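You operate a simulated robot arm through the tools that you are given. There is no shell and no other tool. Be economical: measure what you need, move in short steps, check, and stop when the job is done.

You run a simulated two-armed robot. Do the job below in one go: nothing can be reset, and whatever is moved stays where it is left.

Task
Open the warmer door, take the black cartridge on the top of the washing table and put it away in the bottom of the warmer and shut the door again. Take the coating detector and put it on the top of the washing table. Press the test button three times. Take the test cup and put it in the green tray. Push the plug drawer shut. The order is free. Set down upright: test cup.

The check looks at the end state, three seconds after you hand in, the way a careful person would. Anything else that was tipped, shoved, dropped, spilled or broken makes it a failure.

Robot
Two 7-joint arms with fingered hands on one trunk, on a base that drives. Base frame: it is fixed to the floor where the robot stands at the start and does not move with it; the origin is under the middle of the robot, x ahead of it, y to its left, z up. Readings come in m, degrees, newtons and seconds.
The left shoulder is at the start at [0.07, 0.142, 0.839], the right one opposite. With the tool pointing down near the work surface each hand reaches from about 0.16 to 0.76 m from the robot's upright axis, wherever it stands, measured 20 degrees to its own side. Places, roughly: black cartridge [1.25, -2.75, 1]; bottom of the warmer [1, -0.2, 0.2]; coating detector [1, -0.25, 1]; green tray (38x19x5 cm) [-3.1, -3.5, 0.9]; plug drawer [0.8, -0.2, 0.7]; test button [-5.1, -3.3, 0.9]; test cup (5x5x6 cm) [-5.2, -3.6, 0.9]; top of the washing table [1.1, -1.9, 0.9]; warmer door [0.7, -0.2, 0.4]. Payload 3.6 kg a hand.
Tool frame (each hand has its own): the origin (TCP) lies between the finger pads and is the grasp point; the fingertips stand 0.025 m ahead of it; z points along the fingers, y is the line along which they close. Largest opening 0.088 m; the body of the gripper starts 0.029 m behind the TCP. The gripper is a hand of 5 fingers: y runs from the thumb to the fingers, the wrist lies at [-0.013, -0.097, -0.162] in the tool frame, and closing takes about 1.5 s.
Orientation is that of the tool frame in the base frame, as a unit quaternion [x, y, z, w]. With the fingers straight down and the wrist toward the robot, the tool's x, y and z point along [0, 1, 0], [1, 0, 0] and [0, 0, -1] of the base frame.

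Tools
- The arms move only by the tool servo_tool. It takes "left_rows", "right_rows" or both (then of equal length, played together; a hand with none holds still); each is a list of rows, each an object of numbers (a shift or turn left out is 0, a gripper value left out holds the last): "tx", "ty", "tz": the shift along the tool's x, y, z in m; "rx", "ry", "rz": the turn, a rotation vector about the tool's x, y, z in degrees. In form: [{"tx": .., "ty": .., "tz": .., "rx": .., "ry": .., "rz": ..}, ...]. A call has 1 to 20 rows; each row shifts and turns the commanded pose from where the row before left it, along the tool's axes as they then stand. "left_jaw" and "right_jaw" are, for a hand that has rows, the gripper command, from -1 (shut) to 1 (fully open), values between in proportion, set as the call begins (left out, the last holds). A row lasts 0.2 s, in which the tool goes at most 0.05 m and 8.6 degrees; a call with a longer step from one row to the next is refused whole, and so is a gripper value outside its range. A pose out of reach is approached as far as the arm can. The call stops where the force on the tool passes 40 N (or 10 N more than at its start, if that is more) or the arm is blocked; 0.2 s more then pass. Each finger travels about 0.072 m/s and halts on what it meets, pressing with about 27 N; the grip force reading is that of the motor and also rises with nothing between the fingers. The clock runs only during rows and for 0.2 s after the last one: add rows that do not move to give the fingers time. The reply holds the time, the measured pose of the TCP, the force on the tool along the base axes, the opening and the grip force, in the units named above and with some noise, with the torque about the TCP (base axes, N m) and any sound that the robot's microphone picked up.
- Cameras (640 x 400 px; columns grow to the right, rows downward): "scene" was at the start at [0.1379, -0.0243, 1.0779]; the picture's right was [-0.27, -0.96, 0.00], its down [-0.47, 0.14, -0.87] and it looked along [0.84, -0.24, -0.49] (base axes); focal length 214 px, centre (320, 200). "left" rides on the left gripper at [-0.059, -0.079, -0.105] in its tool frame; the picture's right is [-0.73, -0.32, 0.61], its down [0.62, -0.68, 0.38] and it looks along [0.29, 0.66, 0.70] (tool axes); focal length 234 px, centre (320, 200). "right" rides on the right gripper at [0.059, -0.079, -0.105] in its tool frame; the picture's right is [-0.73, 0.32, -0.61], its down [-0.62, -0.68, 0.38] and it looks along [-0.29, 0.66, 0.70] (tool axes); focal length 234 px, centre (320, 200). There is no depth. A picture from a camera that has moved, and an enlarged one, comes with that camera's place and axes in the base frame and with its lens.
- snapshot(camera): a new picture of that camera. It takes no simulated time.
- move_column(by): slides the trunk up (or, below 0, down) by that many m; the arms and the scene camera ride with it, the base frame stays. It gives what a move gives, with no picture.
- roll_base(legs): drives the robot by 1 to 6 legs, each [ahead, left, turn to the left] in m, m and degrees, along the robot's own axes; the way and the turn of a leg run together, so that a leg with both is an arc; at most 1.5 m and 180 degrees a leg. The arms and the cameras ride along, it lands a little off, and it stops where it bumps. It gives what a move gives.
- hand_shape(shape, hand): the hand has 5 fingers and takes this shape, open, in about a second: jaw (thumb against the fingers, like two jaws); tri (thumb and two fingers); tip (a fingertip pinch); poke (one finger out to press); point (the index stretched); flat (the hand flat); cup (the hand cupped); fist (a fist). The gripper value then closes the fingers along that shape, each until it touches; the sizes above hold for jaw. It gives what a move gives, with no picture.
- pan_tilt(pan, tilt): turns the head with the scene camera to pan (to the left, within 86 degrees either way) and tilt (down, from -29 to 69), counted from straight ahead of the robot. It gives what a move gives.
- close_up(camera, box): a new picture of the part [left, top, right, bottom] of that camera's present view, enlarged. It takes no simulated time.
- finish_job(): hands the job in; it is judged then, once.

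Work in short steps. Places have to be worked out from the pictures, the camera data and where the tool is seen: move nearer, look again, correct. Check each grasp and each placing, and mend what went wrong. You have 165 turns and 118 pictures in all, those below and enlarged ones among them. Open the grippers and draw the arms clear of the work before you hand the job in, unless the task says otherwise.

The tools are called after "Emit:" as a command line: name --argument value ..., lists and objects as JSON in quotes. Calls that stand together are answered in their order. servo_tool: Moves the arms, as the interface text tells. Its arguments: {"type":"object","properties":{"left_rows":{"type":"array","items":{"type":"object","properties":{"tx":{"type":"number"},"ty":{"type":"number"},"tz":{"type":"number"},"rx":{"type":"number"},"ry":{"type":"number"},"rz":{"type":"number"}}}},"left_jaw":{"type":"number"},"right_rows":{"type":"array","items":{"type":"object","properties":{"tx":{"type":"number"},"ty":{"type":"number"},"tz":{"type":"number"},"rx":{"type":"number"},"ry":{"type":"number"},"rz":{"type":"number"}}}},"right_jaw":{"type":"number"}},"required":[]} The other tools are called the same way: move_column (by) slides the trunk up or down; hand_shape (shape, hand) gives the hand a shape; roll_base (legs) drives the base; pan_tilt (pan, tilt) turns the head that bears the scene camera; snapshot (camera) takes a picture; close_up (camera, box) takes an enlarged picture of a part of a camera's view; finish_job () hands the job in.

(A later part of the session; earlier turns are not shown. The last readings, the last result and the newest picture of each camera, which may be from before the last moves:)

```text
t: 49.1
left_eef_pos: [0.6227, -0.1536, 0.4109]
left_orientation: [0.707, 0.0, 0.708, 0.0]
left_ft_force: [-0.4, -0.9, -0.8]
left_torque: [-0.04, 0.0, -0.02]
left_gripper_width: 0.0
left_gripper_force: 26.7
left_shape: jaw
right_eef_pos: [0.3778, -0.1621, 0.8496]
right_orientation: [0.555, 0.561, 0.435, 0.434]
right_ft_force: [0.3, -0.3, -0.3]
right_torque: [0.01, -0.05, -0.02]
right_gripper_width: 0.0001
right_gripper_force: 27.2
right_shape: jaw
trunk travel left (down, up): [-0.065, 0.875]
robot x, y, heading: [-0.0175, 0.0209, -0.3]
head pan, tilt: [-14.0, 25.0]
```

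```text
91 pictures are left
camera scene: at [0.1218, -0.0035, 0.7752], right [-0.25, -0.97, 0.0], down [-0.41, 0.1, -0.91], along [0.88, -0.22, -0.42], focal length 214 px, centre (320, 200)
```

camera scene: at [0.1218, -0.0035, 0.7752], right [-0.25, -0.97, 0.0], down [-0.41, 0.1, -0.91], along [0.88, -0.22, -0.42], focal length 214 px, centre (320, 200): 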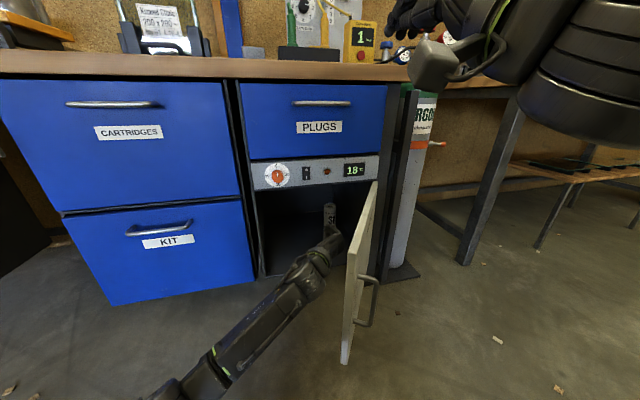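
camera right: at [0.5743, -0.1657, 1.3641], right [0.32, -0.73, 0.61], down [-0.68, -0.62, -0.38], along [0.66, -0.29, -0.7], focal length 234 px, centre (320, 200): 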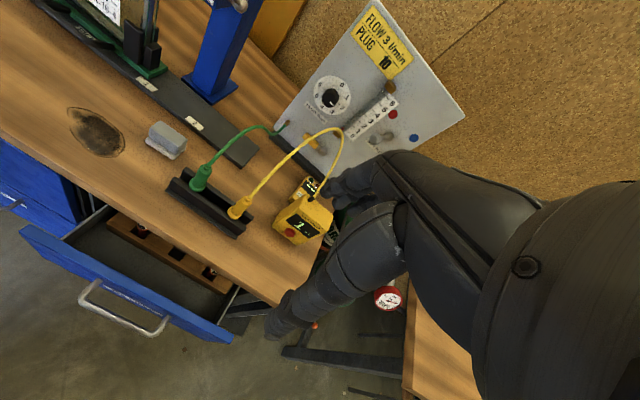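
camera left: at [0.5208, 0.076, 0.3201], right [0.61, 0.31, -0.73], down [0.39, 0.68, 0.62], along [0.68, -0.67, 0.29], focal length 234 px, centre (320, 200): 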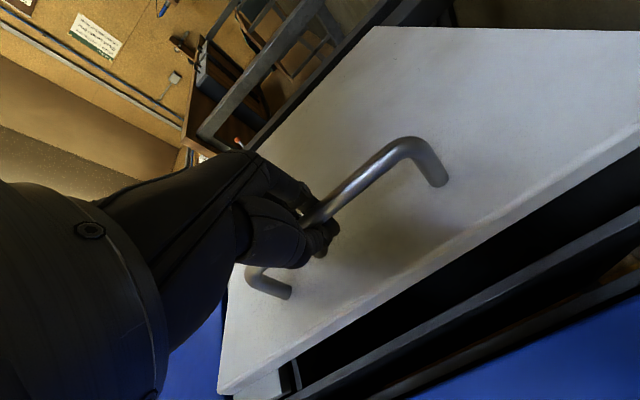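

The door is nearly at 80°. I push a little further, then retract straight back.

Emit:
servo_tool --left_rows '[{"ty": 0.03}, {"ty": 0.03}, {"ty": 0.03}, {"ty": 0.02}]'

Emit:
servo_tool --left_rows '[{"ty": -0.04}, {"ty": -0.03, "tz": -0.02}, {"tz": -0.04}, {"tz": -0.04}, {"tz": -0.04}, {"tz": -0.04}, {"ty": -0.04}, {"ty": -0.04}, {"ty": -0.04}, {"ty": -0.04}]'

Emit:
close_up --camera "scene" --box '[220, 150, 420, 350]'

```text
t: 50.1
left_eef_pos: [0.622, -0.2636, 0.412]
left_orientation: [0.706, -0.001, 0.708, 0.0]
left_ft_force: [-0.1, -0.2, 0.0]
left_torque: [0.01, -0.05, -0.02]
left_gripper_width: 0.0
left_gripper_force: 26.8
left_shape: jaw
right_eef_pos: [0.3772, -0.1617, 0.8486]
right_orientation: [0.555, 0.561, 0.435, 0.434]
right_ft_force: [-0.1, 0.4, -0.4]
right_torque: [0.01, -0.03, 0.01]
right_gripper_width: 0.0003
right_gripper_force: 27.0
right_shape: jaw
trunk travel left (down, up): [-0.065, 0.875]
robot x, y, heading: [-0.022, 0.0196, -0.5]
head pan, tilt: [-14.0, 25.0]
```

```text
t: 52.3
left_eef_pos: [0.439, -0.0309, 0.4108]
left_orientation: [0.706, -0.001, 0.708, -0.001]
left_ft_force: [-0.4, 0.5, 0.0]
left_torque: [-0.01, 0.02, 0.0]
left_gripper_width: 0.0
left_gripper_force: 27.3
left_shape: jaw
right_eef_pos: [0.377, -0.1614, 0.8496]
right_orientation: [0.555, 0.56, 0.435, 0.434]
right_ft_force: [0.8, 0.2, 0.2]
right_torque: [0.01, -0.01, 0.03]
right_gripper_width: 0.0
right_gripper_force: 26.9
right_shape: jaw
trunk travel left (down, up): [-0.065, 0.875]
robot x, y, heading: [-0.0182, 0.0148, -0.2]
head pan, tilt: [-14.0, 25.0]
```

```text
2.00 times, centred on (320, 250) of scene
camera zoom: at [0.1218, -0.0036, 0.7752], right [-0.25, -0.97, 0.0], down [-0.41, 0.1, -0.91], along [0.88, -0.22, -0.42], focal length 429 px, centre (320, 100)
```

zoom: 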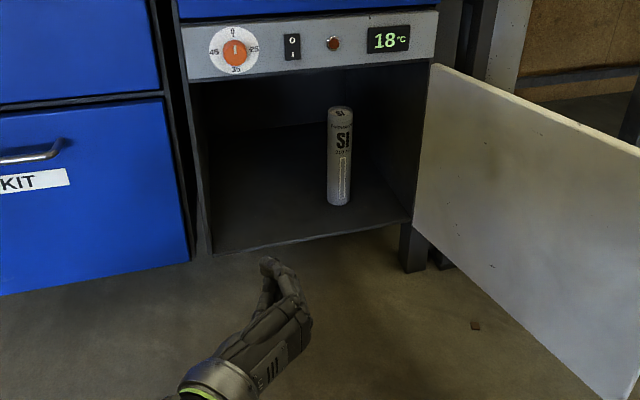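

The door is wide open and there is an upright SI cartridge inside on the right; I'll place mine at the left. I raise the trunk and drive right toward the black cartridge, keeping the left hand's forward grip pose.

Emit:
move_column --by 0.4

Emit:
roll_base --legs '[[-0.15, 0, 0], [0, -1.3, 0], [0, -1.3, 0]]'

Emit:
pan_tilt --pan 0 --tilt 20

Emit:
snapshot --camera "scene"

```text
t: 56.2
left_eef_pos: [0.4406, -0.0315, 0.8105]
left_orientation: [0.707, 0.0, 0.707, 0.0]
left_ft_force: [-0.7, 0.9, -0.8]
left_torque: [0.0, -0.01, 0.02]
left_gripper_width: 0.0
left_gripper_force: 27.3
left_shape: jaw
right_eef_pos: [0.3781, -0.161, 1.2491]
right_orientation: [0.554, 0.561, 0.435, 0.433]
right_ft_force: [-0.8, -0.6, -0.1]
right_torque: [0.01, 0.03, 0.01]
right_gripper_width: 0.0
right_gripper_force: 26.7
right_shape: jaw
trunk travel left (down, up): [-0.465, 0.475]
robot x, y, heading: [-0.0159, 0.0201, -0.2]
head pan, tilt: [-14.0, 25.0]
```

```text
t: 69.7
left_eef_pos: [0.2761, -2.6045, 0.8094]
left_orientation: [0.706, -0.005, 0.708, 0.003]
left_ft_force: [-0.6, 0.2, 0.2]
left_torque: [-0.01, -0.01, 0.0]
left_gripper_width: 0.0002
left_gripper_force: 27.2
left_shape: jaw
right_eef_pos: [0.2121, -2.7343, 1.2496]
right_orientation: [0.558, 0.558, 0.433, 0.436]
right_ft_force: [-0.8, -0.6, -0.1]
right_torque: [0.0, -0.04, -0.01]
right_gripper_width: 0.0
right_gripper_force: 27.2
right_shape: jaw
trunk travel left (down, up): [-0.465, 0.475]
robot x, y, heading: [-0.183, -2.5488, -1.0]
head pan, tilt: [-14.0, 25.0]
```

```text
t: 70.5
left_eef_pos: [0.2757, -2.6047, 0.8099]
left_orientation: [0.707, -0.004, 0.708, 0.004]
left_ft_force: [-0.2, 0.8, -0.5]
left_torque: [0.02, -0.01, 0.01]
left_gripper_width: 0.0
left_gripper_force: 27.0
left_shape: jaw
right_eef_pos: [0.2115, -2.7327, 1.2496]
right_orientation: [0.558, 0.558, 0.433, 0.436]
right_ft_force: [-0.6, -0.8, -0.4]
right_torque: [0.01, 0.02, 0.03]
right_gripper_width: 0.0
right_gripper_force: 27.2
right_shape: jaw
trunk travel left (down, up): [-0.465, 0.475]
robot x, y, heading: [-0.1803, -2.549, -0.6]
head pan, tilt: [0.0, 20.0]
```

```text
89 pictures are left
camera scene: at [-0.0383, -2.5514, 1.1832], right [-0.02, -1.0, 0.0], down [-0.34, 0.01, -0.94], along [0.94, -0.01, -0.34], focal length 214 px, centre (320, 200)
```

scene: 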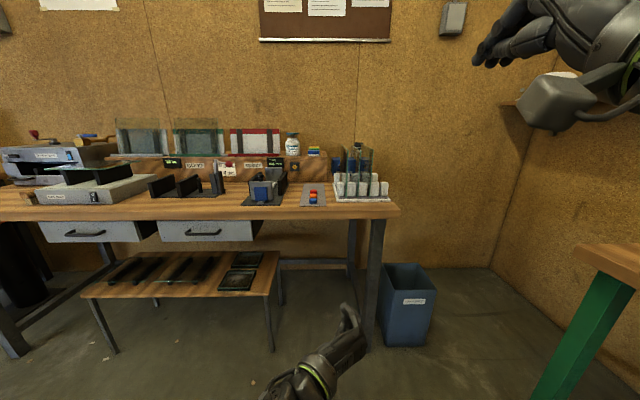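

Emit:
close_up --camera "scene" --box '[230, 110, 410, 220]'

Emit:
close_up --camera "scene" --box '[0, 110, 230, 250]'

```text
3.56 times, centred on (320, 165) of scene
camera zoom: at [-0.0383, -2.5514, 1.1832], right [-0.02, -1.0, 0.0], down [-0.34, 0.01, -0.94], along [0.94, -0.01, -0.34], focal length 763 px, centre (320, 324)
```

zoom: 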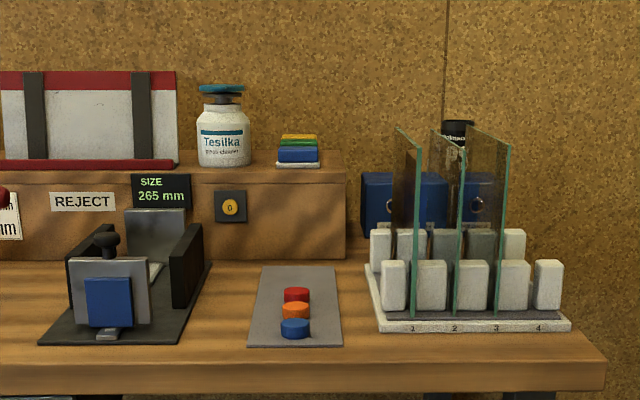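

```text
2.78 times, centred on (115, 180) of scene
camera zoom: at [-0.0383, -2.5514, 1.1832], right [-0.02, -1.0, 0.0], down [-0.34, 0.01, -0.94], along [0.94, -0.01, -0.34], focal length 597 px, centre (890, 256)
```

zoom: 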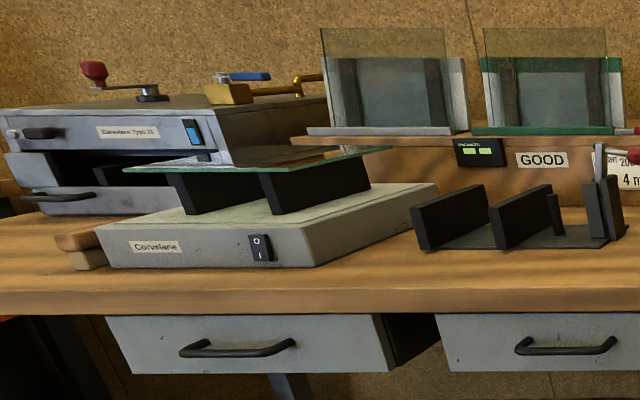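

The black cap behind the glass rack at the table's right end looks like the cartridge. I raise the trunk and move a bit right for a better view of the approach.

Emit:
move_column --by 0.4

Emit:
roll_base --legs '[[0.15, -0.35, 0]]'

Emit:
pan_tilt --pan 5 --tilt 35

Emit:
snapshot --camera "scene"

```text
t: 74.3
left_eef_pos: [0.2748, -2.6049, 1.2105]
left_orientation: [0.706, -0.005, 0.708, 0.003]
left_ft_force: [-0.1, 0.7, 0.9]
left_torque: [0.02, -0.02, -0.01]
left_gripper_width: 0.0
left_gripper_force: 26.9
left_shape: jaw
right_eef_pos: [0.2114, -2.7342, 1.6497]
right_orientation: [0.557, 0.559, 0.433, 0.436]
right_ft_force: [0.1, -0.8, 0.1]
right_torque: [0.02, 0.05, 0.03]
right_gripper_width: 0.0001
right_gripper_force: 27.1
right_shape: jaw
trunk travel left (down, up): [-0.865, 0.075]
robot x, y, heading: [-0.1833, -2.5501, -0.8]
head pan, tilt: [0.0, 20.0]
```

```text
t: 76.7
left_eef_pos: [0.4216, -2.9591, 1.2111]
left_orientation: [0.706, -0.003, 0.708, 0.002]
left_ft_force: [-0.3, 0.4, -0.2]
left_torque: [-0.02, 0.01, -0.02]
left_gripper_width: 0.0
left_gripper_force: 26.8
left_shape: jaw
right_eef_pos: [0.3572, -3.0873, 1.6489]
right_orientation: [0.556, 0.559, 0.434, 0.436]
right_ft_force: [-0.2, -0.3, 0.1]
right_torque: [-0.02, -0.02, 0.0]
right_gripper_width: 0.0001
right_gripper_force: 26.9
right_shape: jaw
trunk travel left (down, up): [-0.865, 0.075]
robot x, y, heading: [-0.0357, -2.9048, -0.6]
head pan, tilt: [0.0, 20.0]
```

```text
t: 77.5
left_eef_pos: [0.4226, -2.9612, 1.2098]
left_orientation: [0.707, -0.003, 0.707, 0.002]
left_ft_force: [-0.2, 0.4, 0.0]
left_torque: [0.01, -0.02, 0.0]
left_gripper_width: 0.0
left_gripper_force: 26.8
left_shape: jaw
right_eef_pos: [0.3592, -3.0905, 1.6484]
right_orientation: [0.557, 0.559, 0.433, 0.436]
right_ft_force: [0.3, -0.5, 0.4]
right_torque: [0.02, 0.0, -0.01]
right_gripper_width: 0.0001
right_gripper_force: 27.1
right_shape: jaw
trunk travel left (down, up): [-0.865, 0.075]
robot x, y, heading: [-0.0382, -2.9087, -0.7]
head pan, tilt: [5.0, 35.0]
```

```text
86 pictures are left
camera scene: at [0.1031, -2.9008, 1.5594], right [0.07, -1.0, 0.0], down [-0.57, -0.04, -0.82], along [0.82, 0.06, -0.57], focal length 214 px, centre (320, 200)
```

scene: 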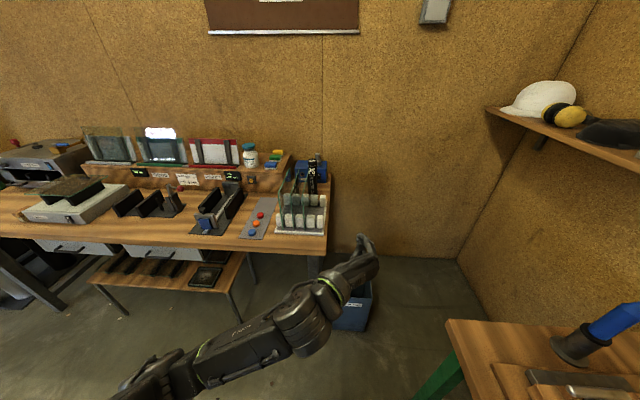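

Emit:
close_up --camera "scene" --box '[250, 140, 350, 240]'

```text
4.00 times, centred on (300, 190) of scene
camera zoom: at [0.1031, -2.9008, 1.5594], right [0.07, -1.0, 0.0], down [-0.57, -0.04, -0.82], along [0.82, 0.06, -0.57], focal length 858 px, centre (400, 240)
```

zoom: 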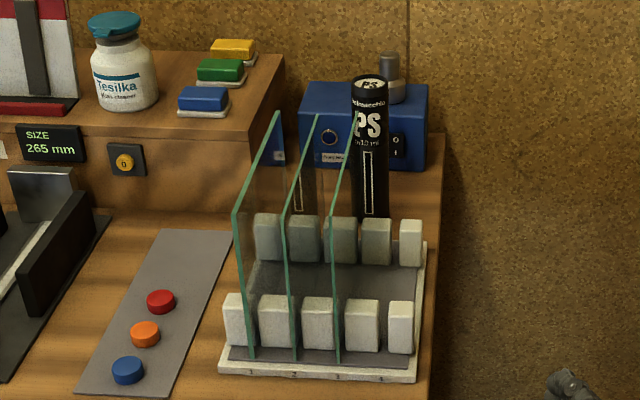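

The PS cartridge stands behind the rack near the table's right end (about [1.16, -2.78], z 0.87–1.07). I need to know how far the base fits into the gap, so I look down.

Emit:
pan_tilt --pan -10 --tilt 69

Emit:
snapshot --camera "scene"

```text
t: 78.5
left_eef_pos: [0.4221, -2.9603, 1.21]
left_orientation: [0.707, -0.003, 0.708, 0.002]
left_ft_force: [-0.1, 0.1, 0.3]
left_torque: [-0.01, -0.01, 0.0]
left_gripper_width: 0.0
left_gripper_force: 26.7
left_shape: jaw
right_eef_pos: [0.3581, -3.0885, 1.6488]
right_orientation: [0.557, 0.559, 0.433, 0.435]
right_ft_force: [-1.4, -0.1, -0.1]
right_torque: [-0.01, -0.01, 0.02]
right_gripper_width: 0.0
right_gripper_force: 27.1
right_shape: jaw
trunk travel left (down, up): [-0.865, 0.075]
robot x, y, heading: [-0.0402, -2.9064, -0.7]
head pan, tilt: [-10.0, 68.8]
```

```text
84 pictures are left
camera scene: at [0.0699, -2.9168, 1.5158], right [-0.18, -0.98, 0.0], down [-0.92, 0.17, -0.36], along [0.36, -0.07, -0.93], focal length 214 px, centre (320, 200)
```

scene: 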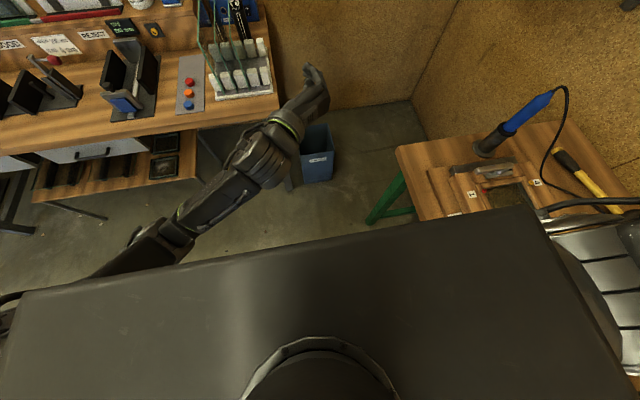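

From above I see the layout: bin at about (0.95,-3.05), green bench ending at x≈0.48. I zoom in to triangulate the cartridge better.

Emit:
close_up --camera "scene" --box '[190, 0, 350, 100]'

```text
4.00 times, centred on (270, 50) of scene
camera zoom: at [0.0699, -2.9168, 1.5158], right [-0.18, -0.98, 0.0], down [-0.92, 0.17, -0.36], along [0.36, -0.07, -0.93], focal length 858 px, centre (520, 800)
```

zoom: 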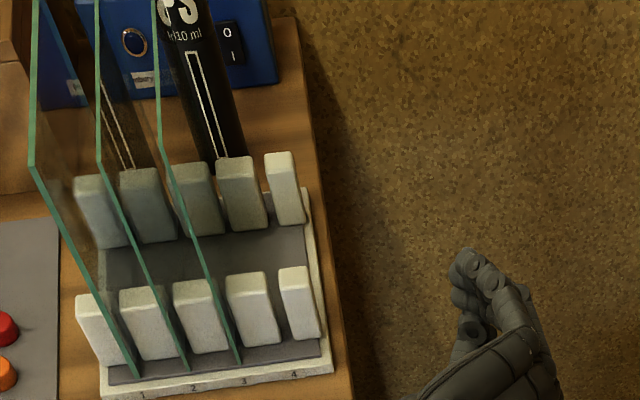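

The bottom triangulates to about [1.14,-2.785]. Plan: top-down grasp with the right arm from the gap, torso turned so the right shoulder leads. First I restore the right hand to tool-down and tuck the left hand.

Emit:
servo_tool --right_rows '[{"rx": 8.4}, {"rx": 8.4}, {"rx": 8.4}, {"rx": 8.4}, {"rx": 8.4}, {"rx": 8.4}, {"rx": 8.4}, {"rx": 8.4}, {"rx": 8.4}]' --left_rows '[{"tz": -0.03, "ty": -0.03}, {"tz": -0.03, "ty": -0.03}, {"tz": -0.03, "ty": -0.03}, {"tz": -0.03, "ty": -0.03}, {"tz": -0.03, "ty": -0.03}, {}, {}, {}, {}]' --right_jaw 1

Emit:
roll_base --legs '[[0, 0, 77]]'

Emit:
pan_tilt --pan -60 --tilt 60

Emit:
snapshot --camera "scene"

```text
t: 80.5
left_eef_pos: [0.3537, -2.8481, 1.1394]
left_orientation: [0.706, -0.002, 0.708, 0.002]
left_ft_force: [0.2, 0.0, 0.3]
left_torque: [-0.01, 0.02, 0.0]
left_gripper_width: 0.0
left_gripper_force: 27.2
left_shape: jaw
left hand out of reach, approached as far as the arm can: row 2, 3, 4, 5
right_eef_pos: [0.355, -3.1188, 1.5709]
right_orientation: [0.706, 0.709, 0.004, 0.003]
right_ft_force: [-0.1, -0.3, 0.5]
right_torque: [0.06, 0.0, 0.0]
right_gripper_width: 0.0877
right_gripper_force: 0.0
right_shape: jaw
right hand out of reach, approached as far as the arm can: row 8, 9
trunk travel left (down, up): [-0.865, 0.075]
robot x, y, heading: [-0.0338, -2.9084, -0.7]
head pan, tilt: [-10.0, 68.8]
```

```text
t: 84.1
left_eef_pos: [0.0026, -2.5153, 1.14]
left_orientation: [0.558, 0.432, 0.56, -0.434]
left_ft_force: [-0.5, 0.8, 0.6]
left_torque: [0.0, -0.02, -0.06]
left_gripper_width: 0.0
left_gripper_force: 26.8
left_shape: jaw
right_eef_pos: [0.2647, -2.5803, 1.5713]
right_orientation: [0.12, 0.993, 0.006, 0.0]
right_ft_force: [-0.1, 0.3, -0.5]
right_torque: [-0.02, 0.02, -0.04]
right_gripper_width: 0.0877
right_gripper_force: 0.0
right_shape: jaw
trunk travel left (down, up): [-0.865, 0.075]
robot x, y, heading: [-0.0363, -2.9106, 75.4]
head pan, tilt: [-10.0, 68.8]
```

```text
t: 85.3
left_eef_pos: [0.0018, -2.5151, 1.1399]
left_orientation: [0.558, 0.432, 0.56, -0.434]
left_ft_force: [-0.1, -0.9, 0.3]
left_torque: [-0.01, 0.02, 0.03]
left_gripper_width: 0.0003
left_gripper_force: 27.1
left_shape: jaw
right_eef_pos: [0.2645, -2.5794, 1.5717]
right_orientation: [0.121, 0.993, 0.006, 0.0]
right_ft_force: [-0.3, -0.5, 0.6]
right_torque: [0.0, 0.0, 0.01]
right_gripper_width: 0.0879
right_gripper_force: 0.1
right_shape: jaw
trunk travel left (down, up): [-0.865, 0.075]
robot x, y, heading: [-0.0373, -2.9109, 75.2]
head pan, tilt: [-60.0, 60.0]
```

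```text
82 pictures are left
camera scene: at [0.0419, -2.84, 1.5251], right [0.26, -0.96, 0.0], down [-0.84, -0.23, -0.5], along [0.48, 0.13, -0.87], focal length 214 px, centre (320, 200)
```

scene: 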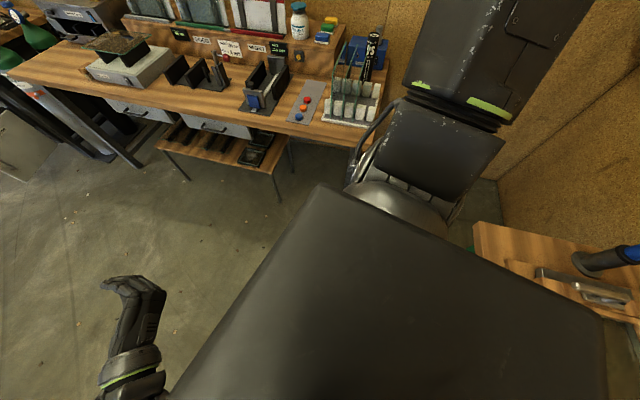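

I drive toward the gap (base +x) in two legs; a bump would stop it.

Emit:
roll_base --legs '[[0.01, -0.25, 0], [0.0, -0.13, 1.5]]'

Emit:
move_column --by -0.12

Emit:
snapshot --camera "scene"

```text
t: 88.0
left_eef_pos: [0.3566, -2.5974, 1.1396]
left_orientation: [0.551, 0.441, 0.553, -0.443]
left_ft_force: [-0.8, 0.9, 0.2]
left_torque: [0.0, -0.03, 0.05]
left_gripper_width: 0.0
left_gripper_force: 27.2
left_shape: jaw
right_eef_pos: [0.6192, -2.6539, 1.5717]
right_orientation: [0.105, 0.994, 0.006, 0.002]
right_ft_force: [-0.1, 0.4, 0.6]
right_torque: [-0.04, -0.03, 0.01]
right_gripper_width: 0.0877
right_gripper_force: 0.0
right_shape: jaw
trunk travel left (down, up): [-0.865, 0.075]
robot x, y, heading: [0.3298, -2.9922, 76.8]
head pan, tilt: [-60.0, 60.0]
```

```text
t: 89.5
left_eef_pos: [0.3578, -2.5988, 1.0206]
left_orientation: [0.551, 0.442, 0.552, -0.443]
left_ft_force: [0.1, -0.2, -0.6]
left_torque: [-0.01, 0.0, 0.0]
left_gripper_width: 0.0
left_gripper_force: 27.2
left_shape: jaw
right_eef_pos: [0.6208, -2.6536, 1.4518]
right_orientation: [0.104, 0.995, 0.006, 0.001]
right_ft_force: [0.7, 0.6, 0.4]
right_torque: [0.02, 0.05, -0.01]
right_gripper_width: 0.0878
right_gripper_force: 0.0
right_shape: jaw
trunk travel left (down, up): [-0.745, 0.195]
robot x, y, heading: [0.3308, -2.9892, 77.0]
head pan, tilt: [-60.0, 60.0]
```

```text
81 pictures are left
camera scene: at [0.4079, -2.9215, 1.4051], right [0.29, -0.96, 0.0], down [-0.83, -0.26, -0.5], along [0.48, 0.15, -0.87], focal length 214 px, centre (320, 200)
```

scene: 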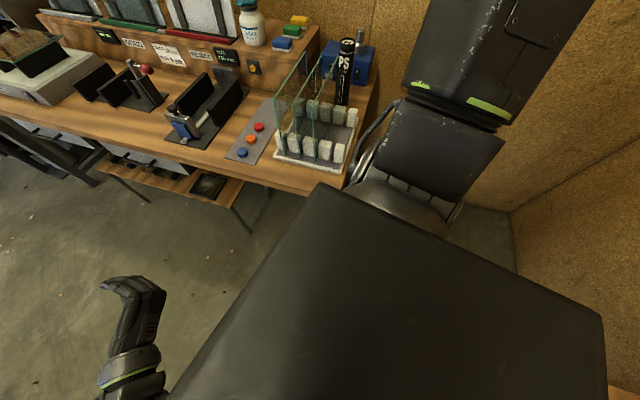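

No bump, robot at (0.33,-2.99), heading 77°. I turn the right hand to yaw ~30° and move it high above the rack's right rear, then look.

Emit:
servo_tool --right_rows '[{"rz": 8}, {"rz": 8}, {"rz": 8}, {"rz": 8}, {"rz": 8}, {"rz": 8}, {"tx": -0.0337, "ty": 0.0256}, {"tx": -0.0337, "ty": 0.0256}, {"tx": -0.0337, "ty": 0.0256}, {"tx": -0.0337, "ty": 0.0256}, {"tx": -0.0337, "ty": 0.0256}, {"tx": -0.0337, "ty": 0.0256, "tz": 0.02}, {"tx": -0.0337, "ty": 0.0256, "tz": 0.02}, {"tx": -0.0337, "ty": 0.0256, "tz": 0.02}, {"tx": -0.0337, "ty": 0.0256, "tz": 0.02}, {"tx": -0.0337, "ty": 0.0256, "tz": 0.02}, {"tx": -0.0337, "ty": 0.0256, "tz": 0.02}]'

Emit:
snapshot --camera "right"

Emit:
snapshot --camera "scene"

```text
t: 93.1
left_eef_pos: [0.3589, -2.5974, 1.0184]
left_orientation: [0.551, 0.442, 0.552, -0.443]
left_ft_force: [-1.2, -0.3, -0.3]
left_torque: [-0.02, 0.04, 0.0]
left_gripper_width: 0.0004
left_gripper_force: 26.9
left_shape: jaw
right_eef_pos: [1.1289, -2.8496, 1.2045]
right_orientation: [0.5, 0.866, 0.005, -0.002]
right_ft_force: [0.3, -0.3, 0.8]
right_torque: [-0.04, 0.02, 0.01]
right_gripper_width: 0.0878
right_gripper_force: 0.1
right_shape: jaw
right hand out of reach, approached as far as the arm can: row 1, 2, 3, 4, 5, 6
trunk travel left (down, up): [-0.745, 0.195]
robot x, y, heading: [0.3322, -2.9867, 76.8]
head pan, tilt: [-60.0, 60.0]
```

```text
80 pictures are left
camera right: at [1.031, -2.8385, 1.308], right [0.64, -0.47, 0.6], down [-0.28, -0.88, -0.39], along [0.71, 0.09, -0.69], focal length 234 px, centre (320, 200)
```

right: 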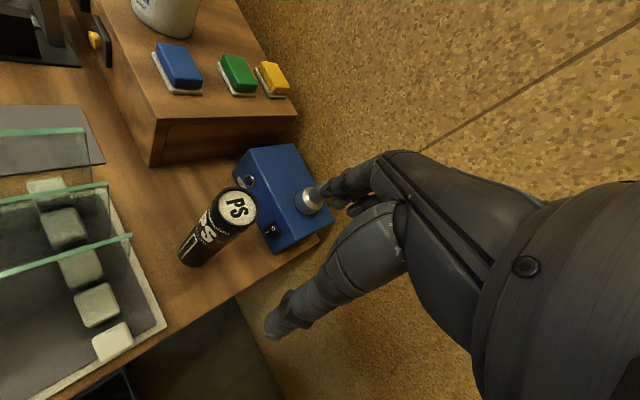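

```text
79 pictures are left
camera scene: at [0.41, -2.921, 1.405], right [0.29, -0.96, 0.0], down [-0.83, -0.26, -0.5], along [0.48, 0.15, -0.87], focal length 214 px, centre (320, 200)
```

scene: 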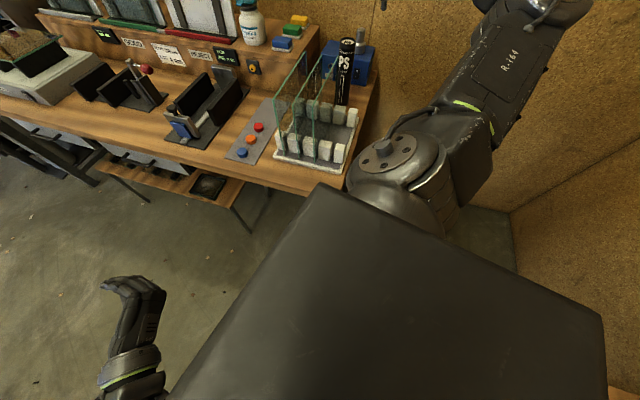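

The reach is fine. The cartridge axis is at about [1.148,-2.783], top z≈1.07. I shift above it and turn the hand to yaw 50° so it keeps away from the glass.

Emit:
servo_tool --right_rows '[{"tx": 0.024, "ty": 0.025}, {"tx": 0.024, "ty": 0.025}, {"rz": -7}, {"rz": -7}, {"rz": -6}]'

Emit:
snapshot --camera "right"

```text
t: 94.3
left_eef_pos: [0.3575, -2.5986, 1.0195]
left_orientation: [0.551, 0.44, 0.552, -0.444]
left_ft_force: [0.2, -0.7, 0.2]
left_torque: [0.0, 0.01, 0.0]
left_gripper_width: 0.0
left_gripper_force: 27.2
left_shape: jaw
right_eef_pos: [1.1425, -2.7929, 1.2065]
right_orientation: [0.342, 0.94, 0.007, 0.0]
right_ft_force: [0.6, -0.2, 0.1]
right_torque: [-0.04, -0.01, 0.0]
right_gripper_width: 0.0876
right_gripper_force: 0.0
right_shape: jaw
right hand out of reach, approached as far as the arm can: row 2
trunk travel left (down, up): [-0.745, 0.195]
robot x, y, heading: [0.3331, -2.9925, 77.0]
head pan, tilt: [-60.0, 60.0]
```

```text
78 pictures are left
camera right: at [1.0473, -2.8168, 1.3097], right [0.76, -0.23, 0.61], down [0.04, -0.92, -0.39], along [0.65, 0.33, -0.69], focal length 234 px, centre (320, 200)
```

right: 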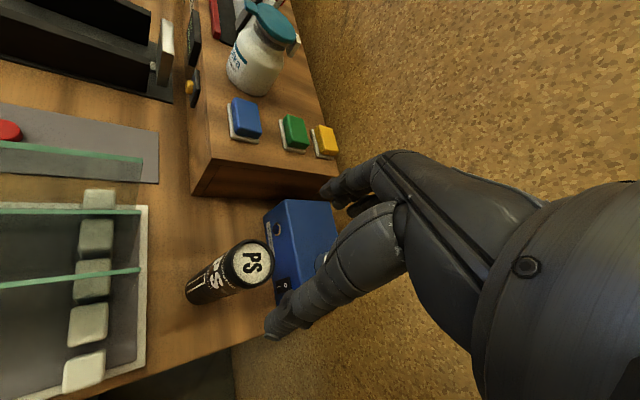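

Still centred on the cartridge within 2 cm; I correct and descend so the pads are around its top few centimetres.

Emit:
servo_tool --right_rows '[{"tx": -0.002, "ty": 0.019}, {"tz": 0.03}, {"tz": 0.03}, {"tz": 0.03}, {"tz": 0.02}]'

Emit:
snapshot --camera "right"

Emit:
close_up --camera "scene" --box '[250, 0, 450, 180]'

```text
t: 95.5
left_eef_pos: [0.3581, -2.5979, 1.0196]
left_orientation: [0.551, 0.441, 0.552, -0.443]
left_ft_force: [-0.3, 0.6, -0.5]
left_torque: [0.0, 0.04, 0.0]
left_gripper_width: 0.0
left_gripper_force: 26.8
left_shape: jaw
right_eef_pos: [1.1571, -2.779, 1.0969]
right_orientation: [0.342, 0.94, 0.006, 0.0]
right_ft_force: [-1.1, 0.7, -0.3]
right_torque: [0.02, -0.02, 0.02]
right_gripper_width: 0.0878
right_gripper_force: 0.1
right_shape: jaw
trunk travel left (down, up): [-0.745, 0.195]
robot x, y, heading: [0.332, -2.9901, 77.0]
head pan, tilt: [-60.0, 60.0]
```

```text
77 pictures are left
camera right: at [1.0609, -2.8022, 1.1995], right [0.76, -0.23, 0.61], down [0.04, -0.92, -0.39], along [0.65, 0.33, -0.69], focal length 234 px, centre (320, 200)
```

right: 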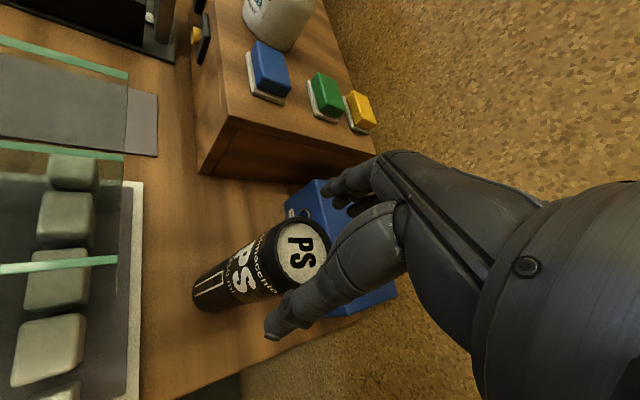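

```text
2.22 times, centred on (350, 90) of scene
camera zoom: at [0.4087, -2.9215, 1.4051], right [0.29, -0.96, 0.0], down [-0.83, -0.26, -0.5], along [0.48, 0.15, -0.87], focal length 477 px, centre (253, 444)
```

zoom: 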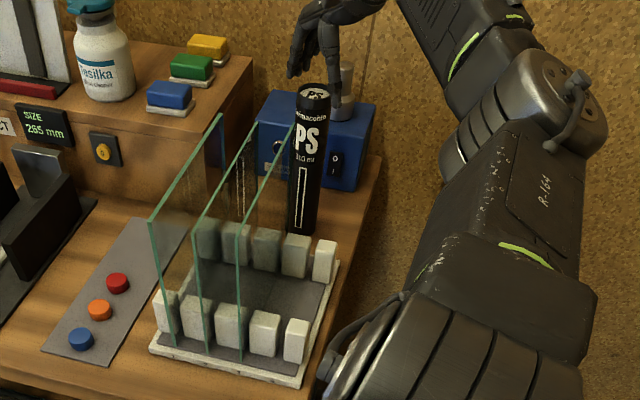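

Centred within a few mm; the blue box's knob stays clear. I descend the last 4 cm and close.

Emit:
servo_tool --right_rows '[{"tz": 0.015}, {"tz": 0.015}, {"tz": 0.01}]'

Emit:
servo_tool --right_rows '[{}, {}, {}, {}, {}, {}, {}, {}]' --right_jaw -1

Emit:
snapshot --camera "right"

```text
t: 96.3
left_eef_pos: [0.3567, -2.5974, 1.0202]
left_orientation: [0.551, 0.441, 0.552, -0.444]
left_ft_force: [-0.7, -0.1, 0.1]
left_torque: [-0.02, 0.02, 0.0]
left_gripper_width: 0.0
left_gripper_force: 27.5
left_shape: jaw
right_eef_pos: [1.1563, -2.7778, 1.0563]
right_orientation: [0.342, 0.94, 0.006, -0.001]
right_ft_force: [-0.3, 0.6, 0.1]
right_torque: [-0.01, -0.01, 0.0]
right_gripper_width: 0.0878
right_gripper_force: 0.1
right_shape: jaw
trunk travel left (down, up): [-0.745, 0.195]
robot x, y, heading: [0.3286, -2.992, 77.1]
head pan, tilt: [-60.0, 60.0]
```

```text
t: 98.1
left_eef_pos: [0.3566, -2.5992, 1.0193]
left_orientation: [0.551, 0.441, 0.552, -0.444]
left_ft_force: [-0.1, 0.0, -0.7]
left_torque: [-0.04, 0.0, 0.0]
left_gripper_width: 0.0
left_gripper_force: 26.9
left_shape: jaw
right_eef_pos: [1.1562, -2.779, 1.0563]
right_orientation: [0.342, 0.94, 0.004, -0.001]
right_ft_force: [-0.8, -0.7, 0.2]
right_torque: [0.01, 0.02, 0.03]
right_gripper_width: 0.0418
right_gripper_force: 26.5
right_shape: jaw
trunk travel left (down, up): [-0.745, 0.195]
robot x, y, heading: [0.3339, -2.9883, 77.3]
head pan, tilt: [-60.0, 60.0]
```

```text
75 pictures are left
camera right: at [1.0606, -2.8017, 1.1599], right [0.76, -0.23, 0.61], down [0.04, -0.92, -0.39], along [0.65, 0.33, -0.69], focal length 234 px, centre (320, 200)
```

right: 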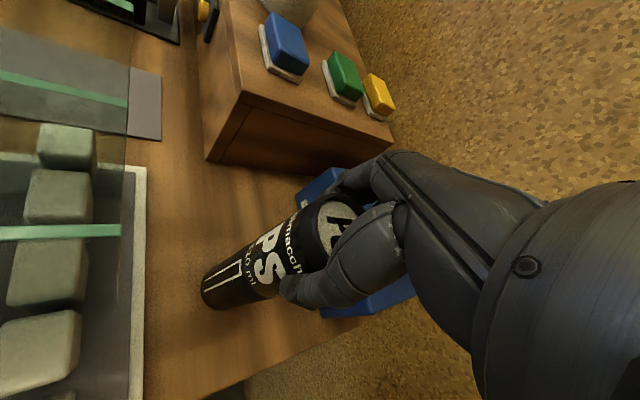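

Gripped (42 mm). I lift 12 cm straight up, then move it right, off the table end and clear of the glass.

Emit:
servo_tool --right_rows '[{"tz": -0.02}, {"tz": -0.03}, {"tz": -0.035}, {"tz": -0.035}, {"tz": -0.02}, {"ty": -0.03, "tx": -0.0145}, {"ty": -0.03, "tx": -0.0145}, {"ty": -0.03, "tx": -0.0145}, {"ty": -0.03, "tx": -0.0145}, {"ty": -0.03, "tx": -0.0145}]'

Emit:
close_up --camera "scene" --box '[250, 0, 490, 200]'

```text
t: 100.3
left_eef_pos: [0.358, -2.5984, 1.0197]
left_orientation: [0.551, 0.441, 0.553, -0.443]
left_ft_force: [-0.1, 1.1, -0.1]
left_torque: [-0.02, 0.0, -0.04]
left_gripper_width: 0.0001
left_gripper_force: 26.6
left_shape: jaw
right_eef_pos: [1.1854, -2.918, 1.2041]
right_orientation: [0.342, 0.94, 0.006, -0.001]
right_ft_force: [-0.3, -0.3, -5.0]
right_torque: [-0.03, 0.02, 0.03]
right_gripper_width: 0.0415
right_gripper_force: 26.7
right_shape: jaw
right hand out of reach, approached as far as the arm can: row 6, 7, 8, 9, 10
trunk travel left (down, up): [-0.745, 0.195]
robot x, y, heading: [0.3312, -2.9926, 77.1]
head pan, tilt: [-60.0, 60.0]
```

```text
2.00 times, centred on (370, 100) of scene
camera zoom: at [0.4088, -2.9222, 1.4051], right [0.29, -0.96, 0.0], down [-0.83, -0.25, -0.5], along [0.48, 0.15, -0.87], focal length 429 px, centre (220, 400)
```

zoom: 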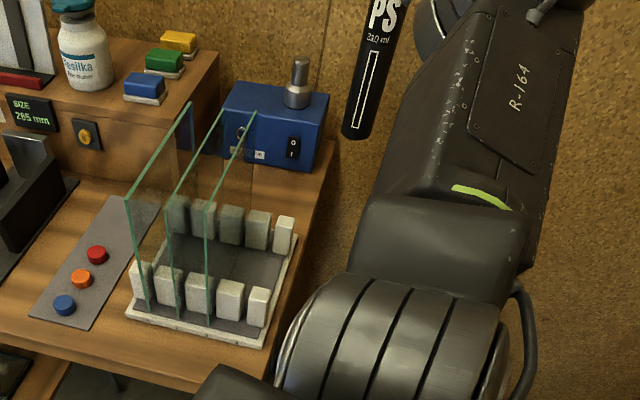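

The cartridge hangs free beyond the table end. I back the base out in pure −x (with a touch of −y).

Emit:
roll_base --legs '[[-0.125, 0.43, 0]]'

Emit:
snapshot --camera "scene"

```text
t: 103.1
left_eef_pos: [-0.1009, -2.6185, 1.0195]
left_orientation: [0.549, 0.443, 0.55, -0.447]
left_ft_force: [0.0, 0.4, 0.4]
left_torque: [0.0, 0.0, 0.0]
left_gripper_width: 0.0003
left_gripper_force: 27.4
left_shape: jaw
right_eef_pos: [0.729, -2.9296, 1.2018]
right_orientation: [0.338, 0.941, 0.006, -0.003]
right_ft_force: [0.0, -0.6, -4.5]
right_torque: [0.02, -0.02, 0.01]
right_gripper_width: 0.0415
right_gripper_force: 27.0
right_shape: jaw
trunk travel left (down, up): [-0.745, 0.195]
robot x, y, heading: [-0.1243, -3.0152, 77.5]
head pan, tilt: [-60.0, 60.0]
```

```text
73 pictures are left
camera scene: at [-0.0469, -2.9409, 1.405], right [0.3, -0.95, 0.0], down [-0.83, -0.26, -0.5], along [0.48, 0.15, -0.87], focal length 214 px, centre (320, 200)
```

scene: 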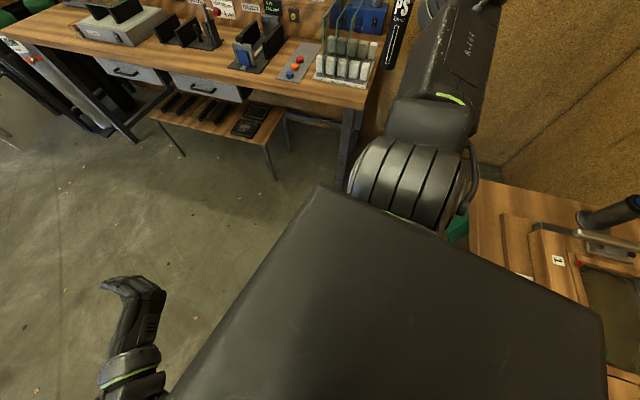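

Clear of the table. I back off further, then bring the right hand with the cartridge in front of the chest for a hand-over to the left hand.

Emit:
roll_base --legs '[[-0.07, 0.3, 0]]'

Emit:
servo_tool --right_rows '[{"tx": 0.046, "ty": -0.004, "rz": -1.6}, {"tx": 0.046, "ty": -0.005, "rz": -1.6}, {"tx": 0.046, "ty": -0.006, "rz": -1.6}, {"tx": 0.046, "ty": -0.007, "rz": -1.6}, {"tx": 0.046, "ty": -0.008, "rz": -1.6}, {"tx": 0.046, "ty": -0.009, "rz": -1.6}, {"tx": 0.046, "ty": -0.01, "rz": -1.6}, {"tx": 0.046, "ty": -0.011, "rz": -1.6}, {"tx": 0.046, "ty": -0.012, "rz": -1.6}, {"tx": 0.046, "rz": -1.6}, {"tx": 0.046, "rz": -1.6}, {"tx": 0.046, "rz": -1.6}, {"tx": 0.046, "rz": -1.6}, {"tx": 0.046, "rz": -1.6}, {"tx": 0.046, "rz": -1.6}, {"tx": 0.046, "rz": -1.6}]'

```text
t: 105.2
left_eef_pos: [-0.4108, -2.622, 1.0187]
left_orientation: [0.55, 0.442, 0.55, -0.446]
left_ft_force: [0.2, -0.2, 0.4]
left_torque: [0.02, -0.01, -0.01]
left_gripper_width: 0.0
left_gripper_force: 26.6
left_shape: jaw
right_eef_pos: [0.419, -2.9359, 1.2017]
right_orientation: [0.339, 0.941, 0.006, -0.002]
right_ft_force: [-0.4, 1.0, -4.5]
right_torque: [0.06, 0.0, -0.02]
right_gripper_width: 0.0417
right_gripper_force: 27.1
right_shape: jaw
trunk travel left (down, up): [-0.745, 0.195]
robot x, y, heading: [-0.431, -3.0151, 77.3]
head pan, tilt: [-60.0, 60.0]
```

```text
t: 108.6
left_eef_pos: [-0.4135, -2.6203, 1.0186]
left_orientation: [0.55, 0.444, 0.551, -0.444]
left_ft_force: [0.1, -1.2, -0.1]
left_torque: [0.02, 0.02, 0.0]
left_gripper_width: 0.0
left_gripper_force: 27.2
left_shape: jaw
right_eef_pos: [-0.1331, -2.5677, 1.2111]
right_orientation: [0.121, 0.993, 0.004, 0.0]
right_ft_force: [-0.5, 0.0, -4.5]
right_torque: [0.01, 0.02, 0.01]
right_gripper_width: 0.0413
right_gripper_force: 27.1
right_shape: jaw
right hand out of reach, approached as far as the arm can: row 1, 2, 3, 4, 5, 6, 7, 8, 9
trunk travel left (down, up): [-0.745, 0.195]
robot x, y, heading: [-0.4379, -3.012, 77.8]
head pan, tilt: [-60.0, 60.0]
```

Cartridge is at robot-frame (0.50,-0.20). I turn to heading 0 and drive back toward the warmer before the hand-over.

Emit:
roll_base --legs '[[0, 0, -77.8], [0.1, 1.5, 0], [0.05, 1.5, 0]]'

Emit:
pan_tilt --pan -10 --tilt 35

Emit:
snapshot --camera "scene"

```text
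refused: leg 2 is longer than a leg can be; nothing moved
```

```text
t: 109.7
left_eef_pos: [-0.4115, -2.6223, 1.0189]
left_orientation: [0.55, 0.442, 0.551, -0.445]
left_ft_force: [0.4, 0.9, 0.9]
left_torque: [0.0, -0.02, 0.01]
left_gripper_width: 0.0
left_gripper_force: 27.4
left_shape: jaw
right_eef_pos: [-0.1313, -2.5683, 1.2124]
right_orientation: [0.121, 0.993, 0.005, -0.001]
right_ft_force: [-0.4, 0.6, -4.3]
right_torque: [-0.01, -0.02, 0.0]
right_gripper_width: 0.0412
right_gripper_force: 27.1
right_shape: jaw
trunk travel left (down, up): [-0.745, 0.195]
robot x, y, heading: [-0.4327, -3.014, 77.4]
head pan, tilt: [-10.0, 35.0]
```

```text
72 pictures are left
camera scene: at [-0.3889, -2.8831, 1.4393], right [0.92, -0.38, 0.0], down [-0.22, -0.53, -0.82], along [0.31, 0.76, -0.57], focal length 214 px, centre (320, 200)
```

scene: 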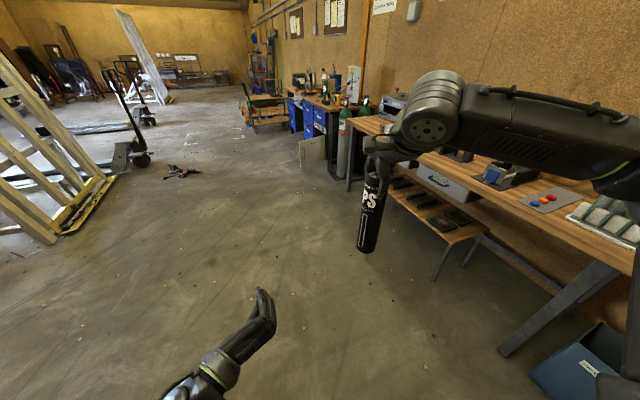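

A leg was too long; I split it.

Emit:
roll_base --legs '[[0, 0, -77.4], [0.08, 1.4, 0], [0.08, 1.4, 0]]'

Emit:
snapshot --camera "scene"

```text
t: 126.5
left_eef_pos: [0.2067, -0.2073, 1.0195]
left_orientation: [0.706, -0.016, 0.708, 0.015]
left_ft_force: [0.1, -0.7, -0.6]
left_torque: [-0.01, 0.01, 0.0]
left_gripper_width: 0.0
left_gripper_force: 27.4
left_shape: jaw
right_eef_pos: [0.3065, -0.4766, 1.2113]
right_orientation: [0.733, 0.68, 0.004, 0.003]
right_ft_force: [1.3, -0.1, -4.2]
right_torque: [0.01, 0.01, -0.02]
right_gripper_width: 0.0408
right_gripper_force: 27.0
right_shape: jaw
trunk travel left (down, up): [-0.745, 0.195]
robot x, y, heading: [-0.1842, -0.2513, -2.7]
head pan, tilt: [-10.0, 35.0]
```

```text
71 pictures are left
camera scene: at [-0.0479, -0.2742, 1.4393], right [-0.22, -0.98, 0.0], down [-0.56, 0.13, -0.82], along [0.8, -0.18, -0.57], focal length 214 px, centre (320, 200)
```

scene: 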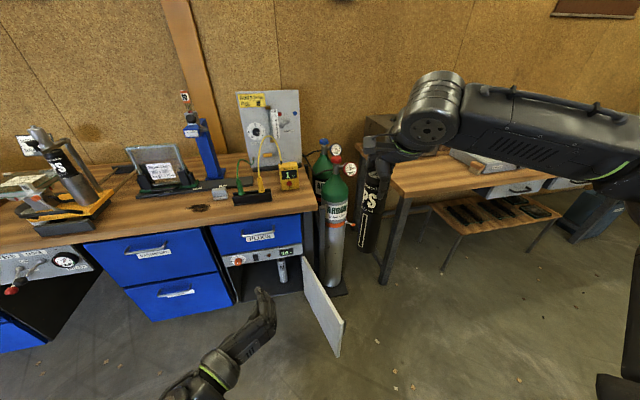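

I straighten the heading, open the left hand, and bring the cartridge toward the middle.

Emit:
roll_base --legs '[[0, 0.12, 2.7]]'

Emit:
servo_tool --right_rows '[{"tx": 0.03}, {"tx": 0.03}, {"tx": 0.03}, {"tx": 0.03}, {"tx": 0.03}, {}, {}]' --left_rows '[{}, {}, {}, {}, {}, {}, {}]' --left_jaw 1

```text
t: 127.8
left_eef_pos: [0.2066, -0.0721, 1.019]
left_orientation: [0.706, 0.0, 0.709, -0.001]
left_ft_force: [0.7, 0.3, 0.1]
left_torque: [0.02, 0.0, 0.0]
left_gripper_width: 0.0
left_gripper_force: 27.0
left_shape: jaw
right_eef_pos: [0.3184, -0.3372, 1.2131]
right_orientation: [0.717, 0.697, 0.005, 0.003]
right_ft_force: [0.2, 0.1, -4.7]
right_torque: [-0.02, -0.01, 0.02]
right_gripper_width: 0.0409
right_gripper_force: 26.7
right_shape: jaw
trunk travel left (down, up): [-0.745, 0.195]
robot x, y, heading: [-0.1833, -0.1355, 0.1]
head pan, tilt: [-10.0, 35.0]
```

```text
t: 129.4
left_eef_pos: [0.2071, -0.0711, 1.0202]
left_orientation: [0.706, 0.0, 0.708, 0.0]
left_ft_force: [-0.2, -0.7, -0.2]
left_torque: [0.01, -0.01, -0.03]
left_gripper_width: 0.0878
left_gripper_force: 0.0
left_shape: jaw
right_eef_pos: [0.3238, -0.1833, 1.2107]
right_orientation: [0.717, 0.697, 0.004, 0.003]
right_ft_force: [-0.5, -0.3, -4.6]
right_torque: [-0.01, 0.0, -0.04]
right_gripper_width: 0.0411
right_gripper_force: 26.9
right_shape: jaw
trunk travel left (down, up): [-0.745, 0.195]
robot x, y, heading: [-0.1798, -0.1318, -0.3]
head pan, tilt: [-10.0, 35.0]
```

Now the left hand to a stand-off just behind the lower half of the cartridge.

Emit:
servo_tool --left_rows '[{"tx": 0.019, "ty": 0.028}, {"tx": 0.019, "ty": 0.028}, {"tx": 0.019, "ty": 0.028}, {"tx": 0.019, "ty": 0.028}]'

Emit:
snapshot --camera "left"

```text
t: 130.4
left_eef_pos: [0.2111, -0.1868, 1.0911]
left_orientation: [0.706, -0.001, 0.708, -0.001]
left_ft_force: [0.1, -0.5, -0.4]
left_torque: [0.02, 0.0, 0.02]
left_gripper_width: 0.088
left_gripper_force: 0.0
left_shape: jaw
left hand out of reach, approached as far as the arm can: row 1
right_eef_pos: [0.3244, -0.1854, 1.2098]
right_orientation: [0.718, 0.696, 0.005, 0.002]
right_ft_force: [-0.1, -0.3, -5.1]
right_torque: [-0.02, -0.01, 0.03]
right_gripper_width: 0.0407
right_gripper_force: 27.0
right_shape: jaw
trunk travel left (down, up): [-0.745, 0.195]
robot x, y, heading: [-0.1808, -0.1325, -0.4]
head pan, tilt: [-10.0, 35.0]
```

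```text
70 pictures are left
camera left: at [0.107, -0.107, 1.0341], right [0.61, 0.33, -0.72], down [0.38, 0.68, 0.63], along [0.7, -0.66, 0.29], focal length 234 px, centre (320, 200)
```

left: 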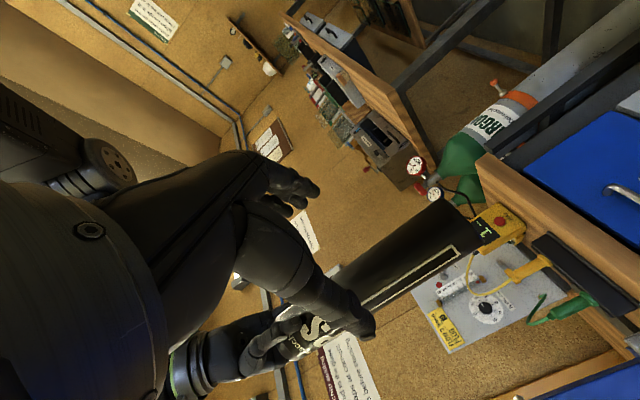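

Alignment looks right. I advance 0.11 m around the cartridge.

Emit:
servo_tool --left_rows '[{"tz": 0.025, "ty": -0.001}, {"tz": 0.025, "ty": -0.001}, {"tz": 0.025}, {"tz": 0.02}, {"tz": 0.015}]'

Emit:
snapshot --camera "left"

Emit:
snapshot --camera "scene"

```text
t: 131.6
left_eef_pos: [0.3229, -0.1849, 1.0904]
left_orientation: [0.706, 0.001, 0.709, 0.0]
left_ft_force: [0.9, -1.3, -0.4]
left_torque: [0.0, -0.01, 0.01]
left_gripper_width: 0.0879
left_gripper_force: 0.0
left_shape: jaw
right_eef_pos: [0.3235, -0.1839, 1.2103]
right_orientation: [0.717, 0.697, 0.004, 0.003]
right_ft_force: [0.6, -0.1, -4.6]
right_torque: [0.03, 0.0, 0.02]
right_gripper_width: 0.0408
right_gripper_force: 27.0
right_shape: jaw
trunk travel left (down, up): [-0.745, 0.195]
robot x, y, heading: [-0.1837, -0.1338, -0.4]
head pan, tilt: [-10.0, 35.0]
```

```text
69 pictures are left
camera left: at [0.2182, -0.1054, 1.0333], right [0.61, 0.32, -0.72], down [0.38, 0.68, 0.63], along [0.7, -0.66, 0.29], focal length 234 px, centre (320, 200)
```

left: 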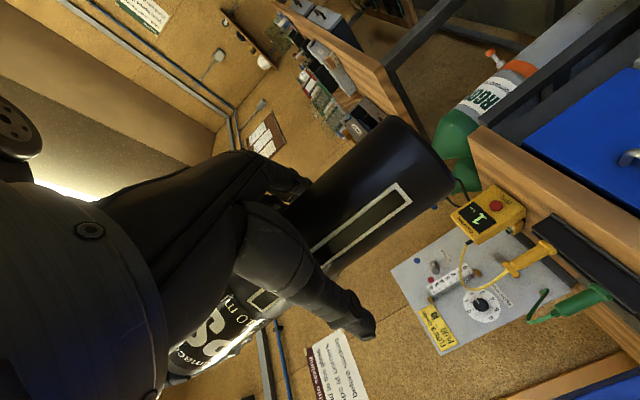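

```text
68 pictures are left
camera scene: at [-0.0436, -0.1488, 1.4393], right [-0.18, -0.98, 0.0], down [-0.57, 0.1, -0.82], along [0.81, -0.14, -0.57], focal length 214 px, centre (320, 200)
```

scene: 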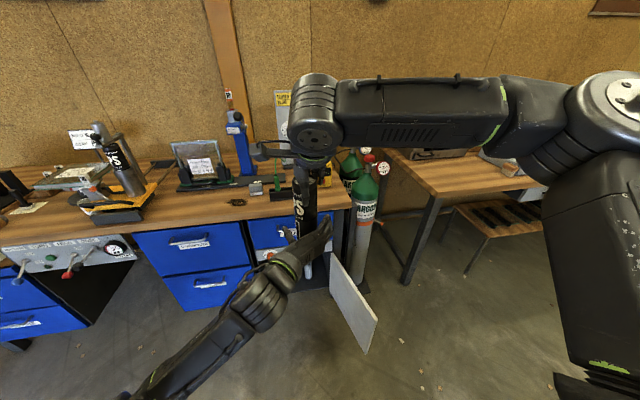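

The cartridge is between the left fingers. I close the left hand.

Emit:
servo_tool --left_rows '[{}, {}, {}, {}, {}, {}, {}, {}]' --left_jaw -1

```text
t: 133.4
left_eef_pos: [0.322, -0.184, 1.0921]
left_orientation: [0.706, 0.001, 0.708, 0.0]
left_ft_force: [1.9, -1.1, 0.7]
left_torque: [0.16, -0.02, -0.09]
left_gripper_width: 0.0334
left_gripper_force: 26.9
left_shape: jaw
right_eef_pos: [0.324, -0.1844, 1.2113]
right_orientation: [0.718, 0.697, 0.005, 0.003]
right_ft_force: [-1.3, 2.2, -4.7]
right_torque: [0.07, 0.25, 0.06]
right_gripper_width: 0.0407
right_gripper_force: 26.9
right_shape: jaw
trunk travel left (down, up): [-0.745, 0.195]
robot x, y, heading: [-0.1852, -0.1364, 0.1]
head pan, tilt: [-10.0, 35.0]
```

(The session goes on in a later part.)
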